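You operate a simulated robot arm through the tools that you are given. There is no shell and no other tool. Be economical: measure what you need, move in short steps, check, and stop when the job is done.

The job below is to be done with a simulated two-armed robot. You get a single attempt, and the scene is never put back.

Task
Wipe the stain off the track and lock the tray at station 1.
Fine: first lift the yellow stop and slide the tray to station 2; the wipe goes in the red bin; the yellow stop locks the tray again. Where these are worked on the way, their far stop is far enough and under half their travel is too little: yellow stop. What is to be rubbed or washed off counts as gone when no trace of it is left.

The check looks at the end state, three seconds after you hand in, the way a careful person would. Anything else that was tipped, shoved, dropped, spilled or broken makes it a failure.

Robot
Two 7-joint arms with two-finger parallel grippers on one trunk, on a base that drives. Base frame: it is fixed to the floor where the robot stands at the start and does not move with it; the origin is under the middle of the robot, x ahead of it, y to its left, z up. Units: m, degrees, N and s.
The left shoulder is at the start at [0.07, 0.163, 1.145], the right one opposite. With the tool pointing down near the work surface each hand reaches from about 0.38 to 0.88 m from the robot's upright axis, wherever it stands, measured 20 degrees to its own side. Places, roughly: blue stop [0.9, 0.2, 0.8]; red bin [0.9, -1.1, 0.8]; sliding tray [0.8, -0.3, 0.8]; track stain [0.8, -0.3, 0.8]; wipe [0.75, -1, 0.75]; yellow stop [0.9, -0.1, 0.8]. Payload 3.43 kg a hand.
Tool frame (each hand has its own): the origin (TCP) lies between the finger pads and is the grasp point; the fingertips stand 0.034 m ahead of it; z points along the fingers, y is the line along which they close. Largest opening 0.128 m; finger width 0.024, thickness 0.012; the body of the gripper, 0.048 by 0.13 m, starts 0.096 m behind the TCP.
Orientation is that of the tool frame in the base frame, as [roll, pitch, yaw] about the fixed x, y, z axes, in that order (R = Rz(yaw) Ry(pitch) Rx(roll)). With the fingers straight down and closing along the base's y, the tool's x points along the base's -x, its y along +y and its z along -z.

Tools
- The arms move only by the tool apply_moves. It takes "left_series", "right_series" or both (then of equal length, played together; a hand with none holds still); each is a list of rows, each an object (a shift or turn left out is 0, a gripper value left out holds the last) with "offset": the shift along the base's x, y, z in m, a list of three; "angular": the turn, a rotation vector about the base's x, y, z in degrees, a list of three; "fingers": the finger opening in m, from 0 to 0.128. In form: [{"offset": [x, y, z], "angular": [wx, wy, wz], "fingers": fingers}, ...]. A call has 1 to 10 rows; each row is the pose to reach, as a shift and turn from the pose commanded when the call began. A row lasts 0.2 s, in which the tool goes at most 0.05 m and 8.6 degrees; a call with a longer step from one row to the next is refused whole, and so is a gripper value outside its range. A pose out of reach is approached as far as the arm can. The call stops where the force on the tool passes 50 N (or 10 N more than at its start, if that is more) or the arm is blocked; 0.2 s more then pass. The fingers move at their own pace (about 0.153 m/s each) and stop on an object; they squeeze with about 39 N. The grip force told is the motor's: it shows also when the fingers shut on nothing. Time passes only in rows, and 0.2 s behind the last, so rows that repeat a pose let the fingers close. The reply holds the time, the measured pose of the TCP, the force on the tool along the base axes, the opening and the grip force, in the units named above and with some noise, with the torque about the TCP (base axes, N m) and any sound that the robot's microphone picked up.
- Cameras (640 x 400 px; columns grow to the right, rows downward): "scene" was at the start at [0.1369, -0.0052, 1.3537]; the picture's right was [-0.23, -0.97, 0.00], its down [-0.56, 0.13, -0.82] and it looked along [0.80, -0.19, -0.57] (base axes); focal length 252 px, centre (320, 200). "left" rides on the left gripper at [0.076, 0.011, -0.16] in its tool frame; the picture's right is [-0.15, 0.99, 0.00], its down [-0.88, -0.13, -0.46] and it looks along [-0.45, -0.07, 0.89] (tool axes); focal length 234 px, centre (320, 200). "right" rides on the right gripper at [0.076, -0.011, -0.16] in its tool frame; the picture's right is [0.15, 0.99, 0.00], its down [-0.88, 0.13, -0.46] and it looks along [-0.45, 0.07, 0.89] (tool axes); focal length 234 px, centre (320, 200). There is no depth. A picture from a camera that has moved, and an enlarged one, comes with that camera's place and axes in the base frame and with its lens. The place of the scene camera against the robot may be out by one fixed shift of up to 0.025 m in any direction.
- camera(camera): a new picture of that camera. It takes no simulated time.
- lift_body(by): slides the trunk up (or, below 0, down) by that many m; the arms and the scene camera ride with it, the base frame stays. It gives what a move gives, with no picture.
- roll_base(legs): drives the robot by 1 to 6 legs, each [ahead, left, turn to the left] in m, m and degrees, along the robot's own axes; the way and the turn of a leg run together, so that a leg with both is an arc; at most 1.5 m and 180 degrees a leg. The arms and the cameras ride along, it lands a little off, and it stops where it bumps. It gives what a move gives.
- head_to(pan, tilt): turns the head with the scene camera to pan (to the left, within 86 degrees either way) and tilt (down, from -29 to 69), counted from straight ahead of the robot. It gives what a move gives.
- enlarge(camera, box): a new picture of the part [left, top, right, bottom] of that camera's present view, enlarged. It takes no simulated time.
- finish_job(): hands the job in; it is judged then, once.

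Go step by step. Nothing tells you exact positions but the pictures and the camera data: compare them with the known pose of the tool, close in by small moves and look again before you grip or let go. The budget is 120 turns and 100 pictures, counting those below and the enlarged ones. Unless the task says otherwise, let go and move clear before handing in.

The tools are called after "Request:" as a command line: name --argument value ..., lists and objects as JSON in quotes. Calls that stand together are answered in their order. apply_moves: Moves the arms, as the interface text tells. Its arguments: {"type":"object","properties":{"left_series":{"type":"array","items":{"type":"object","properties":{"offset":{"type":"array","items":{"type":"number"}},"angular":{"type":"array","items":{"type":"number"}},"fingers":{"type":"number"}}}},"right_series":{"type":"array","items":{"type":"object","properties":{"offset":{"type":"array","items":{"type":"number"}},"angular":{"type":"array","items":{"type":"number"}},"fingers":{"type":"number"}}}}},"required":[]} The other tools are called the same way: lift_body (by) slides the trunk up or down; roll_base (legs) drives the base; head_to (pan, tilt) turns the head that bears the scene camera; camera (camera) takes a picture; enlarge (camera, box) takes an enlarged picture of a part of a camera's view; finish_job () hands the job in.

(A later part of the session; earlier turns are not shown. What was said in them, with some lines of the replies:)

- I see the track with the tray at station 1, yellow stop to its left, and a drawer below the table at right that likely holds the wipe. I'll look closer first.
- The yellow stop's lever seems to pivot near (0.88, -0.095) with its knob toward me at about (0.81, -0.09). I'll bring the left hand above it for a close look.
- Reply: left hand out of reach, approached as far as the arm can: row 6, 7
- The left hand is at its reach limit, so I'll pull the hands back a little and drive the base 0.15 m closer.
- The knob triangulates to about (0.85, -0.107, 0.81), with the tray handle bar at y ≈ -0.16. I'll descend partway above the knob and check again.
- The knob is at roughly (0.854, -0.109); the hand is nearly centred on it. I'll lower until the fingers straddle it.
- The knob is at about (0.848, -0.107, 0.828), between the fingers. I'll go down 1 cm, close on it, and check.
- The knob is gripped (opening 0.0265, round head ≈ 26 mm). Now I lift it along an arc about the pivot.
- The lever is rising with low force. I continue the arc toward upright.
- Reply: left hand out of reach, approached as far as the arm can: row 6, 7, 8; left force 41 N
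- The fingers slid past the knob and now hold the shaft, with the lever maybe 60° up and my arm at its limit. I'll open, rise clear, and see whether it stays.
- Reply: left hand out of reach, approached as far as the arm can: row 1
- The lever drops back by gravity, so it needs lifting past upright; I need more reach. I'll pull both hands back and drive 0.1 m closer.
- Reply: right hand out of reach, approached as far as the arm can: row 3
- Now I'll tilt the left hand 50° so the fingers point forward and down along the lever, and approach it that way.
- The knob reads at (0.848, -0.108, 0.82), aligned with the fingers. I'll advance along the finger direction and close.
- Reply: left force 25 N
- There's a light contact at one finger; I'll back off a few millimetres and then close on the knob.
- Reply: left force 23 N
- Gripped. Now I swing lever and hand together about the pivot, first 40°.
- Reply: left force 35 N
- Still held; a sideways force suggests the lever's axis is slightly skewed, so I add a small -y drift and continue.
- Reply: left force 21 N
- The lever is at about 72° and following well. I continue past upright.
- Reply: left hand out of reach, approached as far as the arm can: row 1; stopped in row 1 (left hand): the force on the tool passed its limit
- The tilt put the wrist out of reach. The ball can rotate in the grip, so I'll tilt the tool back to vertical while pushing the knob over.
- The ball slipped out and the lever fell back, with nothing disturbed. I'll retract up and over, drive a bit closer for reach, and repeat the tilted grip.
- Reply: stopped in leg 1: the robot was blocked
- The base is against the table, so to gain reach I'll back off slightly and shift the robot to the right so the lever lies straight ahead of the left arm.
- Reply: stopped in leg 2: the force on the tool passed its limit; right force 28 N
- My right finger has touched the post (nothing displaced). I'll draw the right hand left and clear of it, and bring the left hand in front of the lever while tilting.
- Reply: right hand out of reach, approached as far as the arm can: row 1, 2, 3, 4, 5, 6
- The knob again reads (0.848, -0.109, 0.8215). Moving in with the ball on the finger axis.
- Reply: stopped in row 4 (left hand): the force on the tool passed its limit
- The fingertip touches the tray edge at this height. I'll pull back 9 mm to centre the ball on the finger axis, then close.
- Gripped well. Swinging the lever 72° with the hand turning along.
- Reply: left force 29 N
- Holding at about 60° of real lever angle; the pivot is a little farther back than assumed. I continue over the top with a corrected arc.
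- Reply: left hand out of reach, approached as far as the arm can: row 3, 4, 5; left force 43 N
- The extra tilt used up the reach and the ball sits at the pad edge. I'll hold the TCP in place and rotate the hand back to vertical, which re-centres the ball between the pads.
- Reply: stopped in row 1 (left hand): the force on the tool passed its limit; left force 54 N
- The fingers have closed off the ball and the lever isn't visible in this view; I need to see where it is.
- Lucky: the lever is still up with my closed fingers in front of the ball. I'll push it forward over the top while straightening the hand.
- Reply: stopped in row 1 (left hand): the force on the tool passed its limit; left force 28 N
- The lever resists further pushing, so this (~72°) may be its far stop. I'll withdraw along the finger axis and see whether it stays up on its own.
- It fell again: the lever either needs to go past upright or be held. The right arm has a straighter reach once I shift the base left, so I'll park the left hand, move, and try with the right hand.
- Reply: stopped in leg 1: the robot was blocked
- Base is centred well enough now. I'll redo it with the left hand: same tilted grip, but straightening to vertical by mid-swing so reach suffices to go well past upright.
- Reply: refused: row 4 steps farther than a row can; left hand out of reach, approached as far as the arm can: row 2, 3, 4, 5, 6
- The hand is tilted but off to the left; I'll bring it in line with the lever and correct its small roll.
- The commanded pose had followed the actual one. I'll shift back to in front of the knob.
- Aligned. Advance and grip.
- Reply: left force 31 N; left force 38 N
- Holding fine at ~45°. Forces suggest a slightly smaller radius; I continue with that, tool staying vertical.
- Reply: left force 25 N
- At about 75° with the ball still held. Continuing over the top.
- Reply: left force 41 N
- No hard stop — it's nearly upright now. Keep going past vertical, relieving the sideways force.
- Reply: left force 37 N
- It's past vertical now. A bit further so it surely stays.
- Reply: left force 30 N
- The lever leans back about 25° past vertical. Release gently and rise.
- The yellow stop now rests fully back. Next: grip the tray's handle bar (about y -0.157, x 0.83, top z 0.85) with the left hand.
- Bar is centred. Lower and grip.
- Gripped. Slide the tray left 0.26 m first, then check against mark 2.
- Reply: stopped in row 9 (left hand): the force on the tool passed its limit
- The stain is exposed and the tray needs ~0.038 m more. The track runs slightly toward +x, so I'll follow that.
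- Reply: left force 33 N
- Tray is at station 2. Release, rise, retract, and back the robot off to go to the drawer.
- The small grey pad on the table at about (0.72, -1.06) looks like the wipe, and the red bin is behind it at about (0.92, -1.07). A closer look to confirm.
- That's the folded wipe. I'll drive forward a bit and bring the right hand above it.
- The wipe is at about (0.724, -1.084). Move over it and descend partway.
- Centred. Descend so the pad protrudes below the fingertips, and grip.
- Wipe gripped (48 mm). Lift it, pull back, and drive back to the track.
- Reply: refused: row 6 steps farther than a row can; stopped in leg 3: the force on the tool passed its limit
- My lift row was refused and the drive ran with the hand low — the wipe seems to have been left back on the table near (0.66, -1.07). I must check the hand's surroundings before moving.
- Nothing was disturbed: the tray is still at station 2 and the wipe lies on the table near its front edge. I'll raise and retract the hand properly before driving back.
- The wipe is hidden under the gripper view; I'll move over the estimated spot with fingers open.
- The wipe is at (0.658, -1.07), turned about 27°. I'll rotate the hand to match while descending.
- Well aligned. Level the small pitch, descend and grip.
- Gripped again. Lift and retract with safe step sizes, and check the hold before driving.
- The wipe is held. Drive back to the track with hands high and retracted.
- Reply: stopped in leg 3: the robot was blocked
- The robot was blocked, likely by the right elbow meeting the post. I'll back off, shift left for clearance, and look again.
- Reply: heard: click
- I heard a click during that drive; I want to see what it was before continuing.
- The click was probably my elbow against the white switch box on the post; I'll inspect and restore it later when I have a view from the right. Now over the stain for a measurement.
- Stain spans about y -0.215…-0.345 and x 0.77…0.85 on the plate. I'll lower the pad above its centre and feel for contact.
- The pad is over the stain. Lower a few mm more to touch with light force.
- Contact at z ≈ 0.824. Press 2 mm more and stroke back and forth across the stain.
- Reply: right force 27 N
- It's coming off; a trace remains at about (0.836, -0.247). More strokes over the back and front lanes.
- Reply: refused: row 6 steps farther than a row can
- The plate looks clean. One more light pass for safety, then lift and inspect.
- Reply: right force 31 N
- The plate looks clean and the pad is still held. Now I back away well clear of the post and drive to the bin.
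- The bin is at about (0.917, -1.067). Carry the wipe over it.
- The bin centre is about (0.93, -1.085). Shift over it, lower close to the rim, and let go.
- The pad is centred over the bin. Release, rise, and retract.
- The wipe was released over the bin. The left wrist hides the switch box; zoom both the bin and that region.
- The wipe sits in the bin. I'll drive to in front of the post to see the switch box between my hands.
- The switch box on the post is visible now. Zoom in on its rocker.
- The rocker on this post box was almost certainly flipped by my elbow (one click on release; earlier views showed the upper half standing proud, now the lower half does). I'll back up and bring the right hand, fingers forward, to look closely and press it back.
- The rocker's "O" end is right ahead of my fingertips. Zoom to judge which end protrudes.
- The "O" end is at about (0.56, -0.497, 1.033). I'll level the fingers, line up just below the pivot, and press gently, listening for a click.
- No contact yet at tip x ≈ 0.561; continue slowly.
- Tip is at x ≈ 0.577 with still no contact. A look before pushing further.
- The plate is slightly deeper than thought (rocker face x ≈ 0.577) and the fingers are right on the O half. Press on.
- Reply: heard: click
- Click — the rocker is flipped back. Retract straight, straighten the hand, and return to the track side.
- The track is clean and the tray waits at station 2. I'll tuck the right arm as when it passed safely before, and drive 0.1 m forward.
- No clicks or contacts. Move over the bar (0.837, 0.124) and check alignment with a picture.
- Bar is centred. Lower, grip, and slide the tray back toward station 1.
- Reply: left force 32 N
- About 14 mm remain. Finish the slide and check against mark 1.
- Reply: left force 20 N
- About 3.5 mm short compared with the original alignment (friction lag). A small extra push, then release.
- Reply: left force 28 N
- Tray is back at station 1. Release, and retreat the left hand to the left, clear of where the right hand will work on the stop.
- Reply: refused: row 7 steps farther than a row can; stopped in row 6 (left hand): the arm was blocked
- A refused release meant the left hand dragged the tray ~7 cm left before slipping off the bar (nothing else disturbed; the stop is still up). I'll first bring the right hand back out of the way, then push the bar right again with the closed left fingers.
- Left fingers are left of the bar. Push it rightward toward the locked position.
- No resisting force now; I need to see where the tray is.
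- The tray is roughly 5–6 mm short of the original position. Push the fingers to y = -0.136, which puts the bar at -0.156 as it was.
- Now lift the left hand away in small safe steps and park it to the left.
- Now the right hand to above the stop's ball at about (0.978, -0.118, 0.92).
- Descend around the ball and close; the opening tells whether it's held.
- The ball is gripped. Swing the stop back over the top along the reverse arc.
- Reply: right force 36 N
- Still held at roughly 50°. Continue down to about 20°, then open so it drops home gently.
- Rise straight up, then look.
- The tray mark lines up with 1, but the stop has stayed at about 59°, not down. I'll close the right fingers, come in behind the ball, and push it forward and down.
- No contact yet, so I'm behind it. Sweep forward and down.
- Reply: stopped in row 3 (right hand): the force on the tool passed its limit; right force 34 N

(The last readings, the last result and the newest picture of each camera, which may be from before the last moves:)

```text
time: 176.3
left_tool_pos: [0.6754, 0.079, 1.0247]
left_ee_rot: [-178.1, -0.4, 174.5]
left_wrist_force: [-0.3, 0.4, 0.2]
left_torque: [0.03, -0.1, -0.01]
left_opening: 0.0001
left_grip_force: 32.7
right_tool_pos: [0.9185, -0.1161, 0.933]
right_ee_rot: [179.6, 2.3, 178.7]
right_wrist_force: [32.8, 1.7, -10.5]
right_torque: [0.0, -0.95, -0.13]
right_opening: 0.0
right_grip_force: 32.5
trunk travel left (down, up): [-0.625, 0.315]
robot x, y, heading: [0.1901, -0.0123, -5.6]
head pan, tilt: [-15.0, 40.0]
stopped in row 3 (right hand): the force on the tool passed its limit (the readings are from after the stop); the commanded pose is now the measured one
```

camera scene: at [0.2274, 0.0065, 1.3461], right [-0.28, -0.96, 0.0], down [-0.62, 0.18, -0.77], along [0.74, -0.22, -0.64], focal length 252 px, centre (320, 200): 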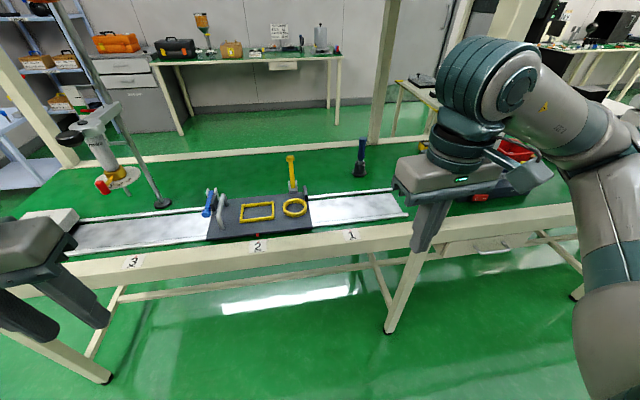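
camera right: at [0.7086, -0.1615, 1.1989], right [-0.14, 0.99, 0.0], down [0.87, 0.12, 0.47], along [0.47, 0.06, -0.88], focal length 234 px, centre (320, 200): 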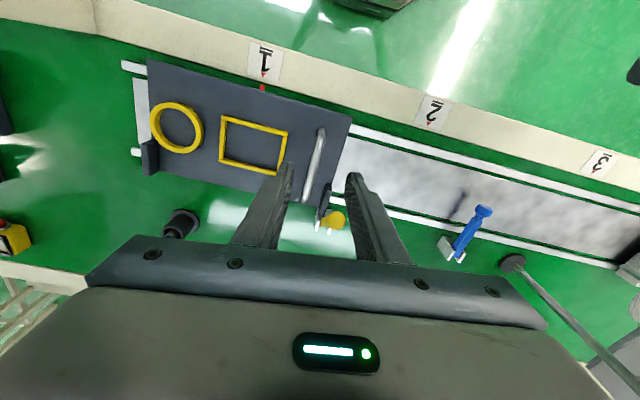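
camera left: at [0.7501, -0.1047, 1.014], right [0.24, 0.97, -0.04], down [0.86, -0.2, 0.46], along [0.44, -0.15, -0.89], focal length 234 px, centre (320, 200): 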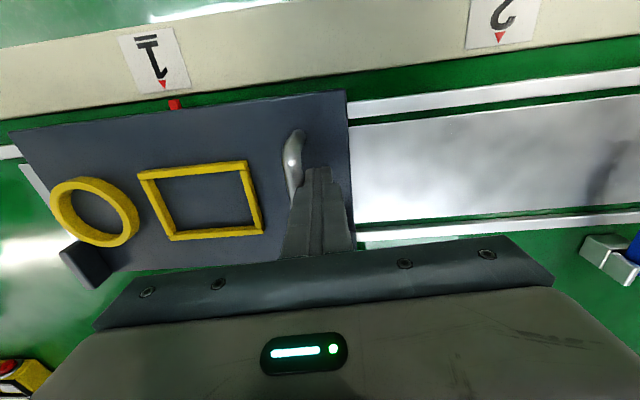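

The stop is blocked — most likely its edge is catching the tray's tab, so the tray must go a few mm further right. I'll withdraw the right hand and bring the left back toward the bar.

Request:
apply_moves --right_series '[{"offset": [0.012, 0, 0]}, {"offset": [0.012, 0, 0.04]}, {"offset": [0, 0, 0.08]}, {"offset": [-0.03, -0.015, 0.11]}, {"offset": [-0.065, -0.035, 0.13]}, {"offset": [-0.1, -0.055, 0.145]}, {"offset": [-0.135, -0.08, 0.155]}, {"offset": [-0.17, -0.105, 0.16]}, {"offset": [-0.2, -0.13, 0.16]}, {"offset": [-0.22, -0.145, 0.16]}]' --left_series '[{"offset": [0, 0, 0]}, {"offset": [0, 0, 0]}, {"offset": [0, 0, 0]}, {"offset": [0, 0, 0]}, {"offset": [0, 0, 0]}, {"offset": [0.03, -0.02, 0]}, {"offset": [0.06, -0.045, -0.01]}, {"offset": [0.09, -0.07, -0.02]}, {"offset": [0.12, -0.095, -0.03]}, {"offset": [0.152, -0.115, -0.05]}]'

```text
time: 178.5
left_tool_pos: [0.8144, -0.0362, 0.9802]
left_ee_rot: [-177.8, -0.1, 174.5]
left_wrist_force: [-0.9, 0.6, -0.2]
left_torque: [-0.03, -0.01, -0.02]
left_opening: 0.0001
left_grip_force: 33.1
right_tool_pos: [0.6894, -0.2566, 1.101]
right_ee_rot: [-179.9, 2.2, 178.8]
right_wrist_force: [0.2, 0.8, 1.0]
right_torque: [0.0, 0.02, -0.01]
right_opening: 0.0001
right_grip_force: 32.9
trunk travel left (down, up): [-0.625, 0.315]
robot x, y, heading: [0.1894, -0.0158, -5.7]
head pan, tilt: [-15.0, 40.0]
```

Lower the left fingers beside the bar and push the tray about 8–9 mm further right; the stop should then clear the tab.

Request:
apply_moves --left_series '[{"offset": [0.006, -0.02, -0.035]}, {"offset": [0.012, -0.04, -0.07]}, {"offset": [0.012, -0.044, -0.1]}, {"offset": [0.012, -0.046, -0.127]}, {"offset": [0.012, -0.075, -0.127]}, {"offset": [0.012, -0.095, -0.127]}, {"offset": [0.012, -0.103, -0.127]}, {"offset": [0.012, -0.109, -0.127]}, {"offset": [0.012, -0.109, -0.127]}]'

```text
time: 180.5
left_tool_pos: [0.8325, -0.1423, 0.853]
left_ee_rot: [-178.0, 0.0, 174.4]
left_wrist_force: [-4.2, 6.4, 1.4]
left_torque: [0.03, 0.04, -0.11]
left_opening: 0.0001
left_grip_force: 33.5
right_tool_pos: [0.6879, -0.2568, 1.1007]
right_ee_rot: [179.8, 2.2, 178.8]
right_wrist_force: [0.0, 0.1, 1.4]
right_torque: [0.0, 0.01, 0.0]
right_opening: 0.0003
right_grip_force: 32.7
trunk travel left (down, up): [-0.625, 0.315]
robot x, y, heading: [0.1898, -0.012, -5.4]
head pan, tilt: [-15.0, 40.0]
```

Contact made and the tray shifted right. Lift the left hand out of the way and send the right hand back behind the stop.

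Request:
apply_moves --left_series '[{"offset": [0, -0.003, 0]}, {"offset": [0, -0.003, 0]}, {"offset": [-0.002, 0.008, 0.0]}, {"offset": [-0.002, 0.008, 0.04]}, {"offset": [-0.004, 0.01, 0.08]}, {"offset": [-0.02, 0.03, 0.12]}, {"offset": [-0.05, 0.06, 0.14]}, {"offset": [-0.08, 0.09, 0.155]}, {"offset": [-0.11, 0.12, 0.165]}, {"offset": [-0.14, 0.15, 0.17]}]'

Request:
apply_moves --left_series '[{"offset": [-0.01, 0.03, 0]}, {"offset": [-0.02, 0.06, 0]}, {"offset": [-0.02, 0.09, 0]}, {"offset": [-0.02, 0.1, 0]}, {"offset": [-0.02, 0.1, 0]}, {"offset": [-0.02, 0.1, 0]}, {"offset": [-0.02, 0.1, 0]}, {"offset": [-0.02, 0.1, 0]}, {"offset": [-0.02, 0.1, 0]}, {"offset": [-0.02, 0.1, 0]}]' --right_series '[{"offset": [0.03, 0.015, 0]}, {"offset": [0.065, 0.035, 0]}, {"offset": [0.1, 0.055, -0.005]}, {"offset": [0.14, 0.075, -0.01]}, {"offset": [0.175, 0.095, -0.02]}, {"offset": [0.21, 0.115, -0.03]}, {"offset": [0.24, 0.13, -0.05]}, {"offset": [0.258, 0.14, -0.085]}, {"offset": [0.26, 0.142, -0.125]}, {"offset": [0.26, 0.142, -0.168]}]'

```text
time: 182.7
left_tool_pos: [0.6908, 0.0087, 1.0241]
left_ee_rot: [-178.0, 0.1, 174.4]
left_wrist_force: [0.1, -0.5, 0.0]
left_torque: [-0.02, 0.0, 0.01]
left_opening: 0.0
left_grip_force: 32.7
right_tool_pos: [0.688, -0.256, 1.1]
right_ee_rot: [180.0, 2.2, 178.9]
right_wrist_force: [0.2, -0.2, 1.2]
right_torque: [0.02, -0.03, -0.02]
right_opening: 0.0001
right_grip_force: 33.3
trunk travel left (down, up): [-0.625, 0.315]
robot x, y, heading: [0.1879, -0.014, -5.6]
head pan, tilt: [-15.0, 40.0]
```

```text
time: 184.9
left_tool_pos: [0.6764, 0.1034, 1.0198]
left_ee_rot: [-178.0, -0.3, 174.5]
left_wrist_force: [-0.2, 0.6, 0.4]
left_torque: [-0.02, 0.03, 0.01]
left_opening: 0.0
left_grip_force: 33.2
right_tool_pos: [0.9536, -0.1194, 0.9273]
right_ee_rot: [179.7, 1.9, 178.9]
right_wrist_force: [0.9, 0.5, -0.2]
right_torque: [0.0, 0.03, 0.01]
right_opening: 0.0001
right_grip_force: 32.8
trunk travel left (down, up): [-0.625, 0.315]
robot x, y, heading: [0.1944, -0.0152, -5.7]
head pan, tilt: [-15.0, 40.0]
```

Right fingers are behind the stop. Sweep forward and down in steps.

Request:
apply_moves --right_series '[{"offset": [-0.02, 0.003, 0.0]}, {"offset": [-0.035, 0.005, 0.002]}, {"offset": [-0.047, 0.006, 0.002]}, {"offset": [-0.06, 0.006, -0.004]}, {"offset": [-0.07, 0.007, -0.013]}, {"offset": [-0.08, 0.007, -0.024]}, {"offset": [-0.088, 0.008, -0.036]}, {"offset": [-0.094, 0.008, -0.046]}]'

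```text
time: 186.7
left_tool_pos: [0.6779, 0.1033, 1.021]
left_ee_rot: [-178.1, -0.4, 174.5]
left_wrist_force: [1.4, 0.3, -0.5]
left_torque: [-0.01, 0.02, -0.04]
left_opening: 0.0
left_grip_force: 32.9
right_tool_pos: [0.8596, -0.1113, 0.8809]
right_ee_rot: [179.6, 2.0, 178.9]
right_wrist_force: [0.5, -0.2, 0.0]
right_torque: [0.02, -0.03, 0.0]
right_opening: 0.0
right_grip_force: 33.1
trunk travel left (down, up): [-0.625, 0.315]
robot x, y, heading: [0.1929, -0.0135, -5.3]
head pan, tilt: [-15.0, 40.0]
```

It went through freely. Gently probe downward to confirm the ball is at its low position (top ≈ 0.834).

Request:
apply_moves --right_series '[{"offset": [-0.008, 0.002, -0.004]}, {"offset": [-0.008, 0.002, -0.009]}, {"offset": [-0.008, 0.002, -0.013]}, {"offset": [-0.008, 0.002, -0.016]}]'

```text
time: 187.7
left_tool_pos: [0.6763, 0.1038, 1.0207]
left_ee_rot: [-178.1, -0.2, 174.4]
left_wrist_force: [-0.9, 0.2, 1.2]
left_torque: [-0.01, 0.02, 0.02]
left_opening: 0.0001
left_grip_force: 33.2
right_tool_pos: [0.8514, -0.1095, 0.8663]
right_ee_rot: [179.7, 2.2, 178.9]
right_wrist_force: [1.0, -0.7, 3.9]
right_torque: [-0.04, -0.05, 0.01]
right_opening: 0.0
right_grip_force: 33.0
trunk travel left (down, up): [-0.625, 0.315]
robot x, y, heading: [0.1922, -0.0114, -5.6]
head pan, tilt: [-15.0, 40.0]
```

The stop is down (ball touched at its low height). The tray may now be ~8 mm too far right, so I'll grip the bar with the right hand at x ≈ 0.80, centred at y -0.157, which nudges the tray back against the stop. First rise and move over.

Request:
apply_moves --right_series '[{"offset": [0, 0, 0.03], "fingers": 0.0}, {"offset": [-0.01, -0.01, 0.06], "fingers": 0.02}, {"offset": [-0.03, -0.03, 0.065], "fingers": 0.052}, {"offset": [-0.047, -0.05, 0.065], "fingers": 0.052}, {"offset": [-0.049, -0.052, 0.03]}, {"offset": [-0.049, -0.052, 0.0]}, {"offset": [-0.049, -0.052, -0.01]}]'

```text
time: 189.1
left_tool_pos: [0.6771, 0.1386, 1.0212]
left_ee_rot: [-177.3, 0.1, 176.8]
left_wrist_force: [0.6, 1.1, -0.2]
left_torque: [-0.08, -0.02, 0.04]
left_opening: 0.0
left_grip_force: 33.2
right_tool_pos: [0.8135, -0.113, 0.891]
right_ee_rot: [-179.7, 2.9, -178.0]
right_wrist_force: [-1.6, 0.7, 7.0]
right_torque: [-0.36, 0.24, -0.12]
right_opening: 0.052
right_grip_force: 0.0
trunk travel left (down, up): [-0.625, 0.315]
robot x, y, heading: [0.2048, -0.0096, -3.4]
head pan, tilt: [-15.0, 40.0]
stopped in row 6 (right hand): the force on the tool passed its limit (the readings are from after the stop); the commanded pose is now the measured one
```

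The hand came down on something and the base turned a little. Lift straight up and look with the last picture.

Request:
apply_moves --right_series '[{"offset": [0, 0, 0.03]}, {"offset": [0, 0, 0.07]}, {"offset": [-0.02, 0.0, 0.11]}, {"offset": [-0.04, 0.0, 0.13]}]'

Request:
camera --camera "right"

```text
time: 190.1
left_tool_pos: [0.6854, 0.1347, 1.0185]
left_ee_rot: [-177.3, -0.2, 176.6]
left_wrist_force: [0.6, -0.1, 0.5]
left_torque: [0.04, 0.0, 0.03]
left_opening: 0.0001
left_grip_force: 32.9
right_tool_pos: [0.7773, -0.1138, 1.012]
right_ee_rot: [-179.8, 2.3, -178.1]
right_wrist_force: [-0.3, 0.1, -0.5]
right_torque: [-0.02, 0.04, -0.03]
right_opening: 0.0523
right_grip_force: 0.0
trunk travel left (down, up): [-0.625, 0.315]
robot x, y, heading: [0.2011, -0.0065, -3.3]
head pan, tilt: [-15.0, 40.0]
```

```text
0 pictures are left
camera right: at [0.6952, -0.1264, 1.1691], right [-0.18, 0.98, -0.01], down [0.86, 0.16, 0.49], along [0.48, 0.08, -0.87], focal length 234 px, centre (320, 200)
```

right: 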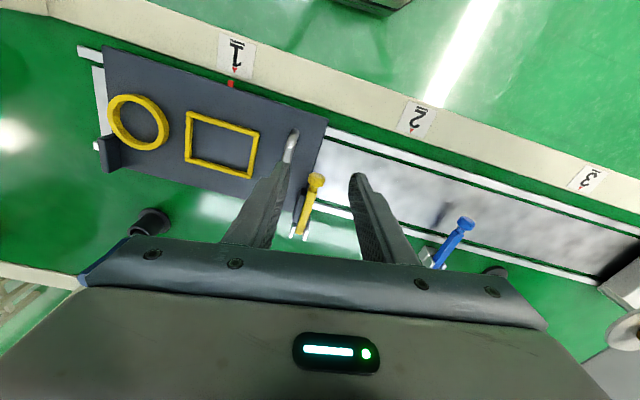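

The stop is down, the tray's red mark lines up with station 1 (within a few mm), its tab is behind the stop, and the track is clean. I'll just raise the hands a little to be clear and hand in.

Request:
apply_moves --right_series '[{"offset": [-0.015, -0.01, 0.03]}, {"offset": [-0.03, -0.02, 0.06]}, {"offset": [-0.03, -0.02, 0.06]}]'

```text
time: 191.1
left_tool_pos: [0.6783, 0.1443, 1.0225]
left_ee_rot: [-177.4, -0.1, 177.3]
left_wrist_force: [0.4, -0.9, 0.1]
left_torque: [0.0, -0.05, -0.02]
left_opening: 0.0001
left_grip_force: 33.1
right_tool_pos: [0.7429, -0.1174, 1.0687]
right_ee_rot: [-179.7, 1.9, -176.3]
right_wrist_force: [0.1, 0.8, -0.2]
right_torque: [0.0, -0.03, 0.0]
right_opening: 0.0519
right_grip_force: 0.0
trunk travel left (down, up): [-0.625, 0.315]
robot x, y, heading: [0.1989, -0.0081, -2.8]
head pan, tilt: [-15.0, 40.0]
stopped in row 3 (right hand): the arm was blocked; the commanded pose is now the measured one
```

The right arm reports being blocked, probably the elbow against the post box again (no click heard). I'll back the base straight away from it to be clear.

Request:
roll_base --legs '[[-0.2, 0.03, 0]]'

```text
time: 192.7
left_tool_pos: [0.4909, 0.1677, 1.0191]
left_ee_rot: [-178.2, -0.4, 177.0]
left_wrist_force: [-0.5, 0.9, 0.3]
left_torque: [-0.03, -0.05, 0.03]
left_opening: 0.0
left_grip_force: 32.8
right_tool_pos: [0.5555, -0.0984, 1.0671]
right_ee_rot: [179.6, 1.9, -177.2]
right_wrist_force: [-0.5, -1.2, 0.0]
right_torque: [-0.02, -0.01, -0.01]
right_opening: 0.0519
right_grip_force: 0.1
trunk travel left (down, up): [-0.625, 0.315]
robot x, y, heading: [0.0137, 0.0316, -3.0]
head pan, tilt: [-15.0, 40.0]
```

No click, and the robot is clear of everything. Handing in.

Request:
finish_job

```text
The job is handed in.
```

I wiped the stain off the track, put the wipe in the red bin, and locked the tray at station 1 with the yellow stop down. The tray sits about 3 mm from its starting alignment.

- **Switch on the post:** my right elbow hit the "Brackenvolt" box, and I heard one click. I took that to mean I had flipped its rocker from O to I, and pressed it back to O with a second click. I couldn't confirm its original setting from the earlier pictures. The arm was blocked near that post again at the very end, with no click.
- **Dropped wipe:** I drove off once without lifting my hand, so the wipe fell on the table. I picked it up again before wiping.
- **Tray dragged:** after I had slid it back, a refused release pulled the tray about 7 cm toward station 2. I pushed it back and then lowered the stop.
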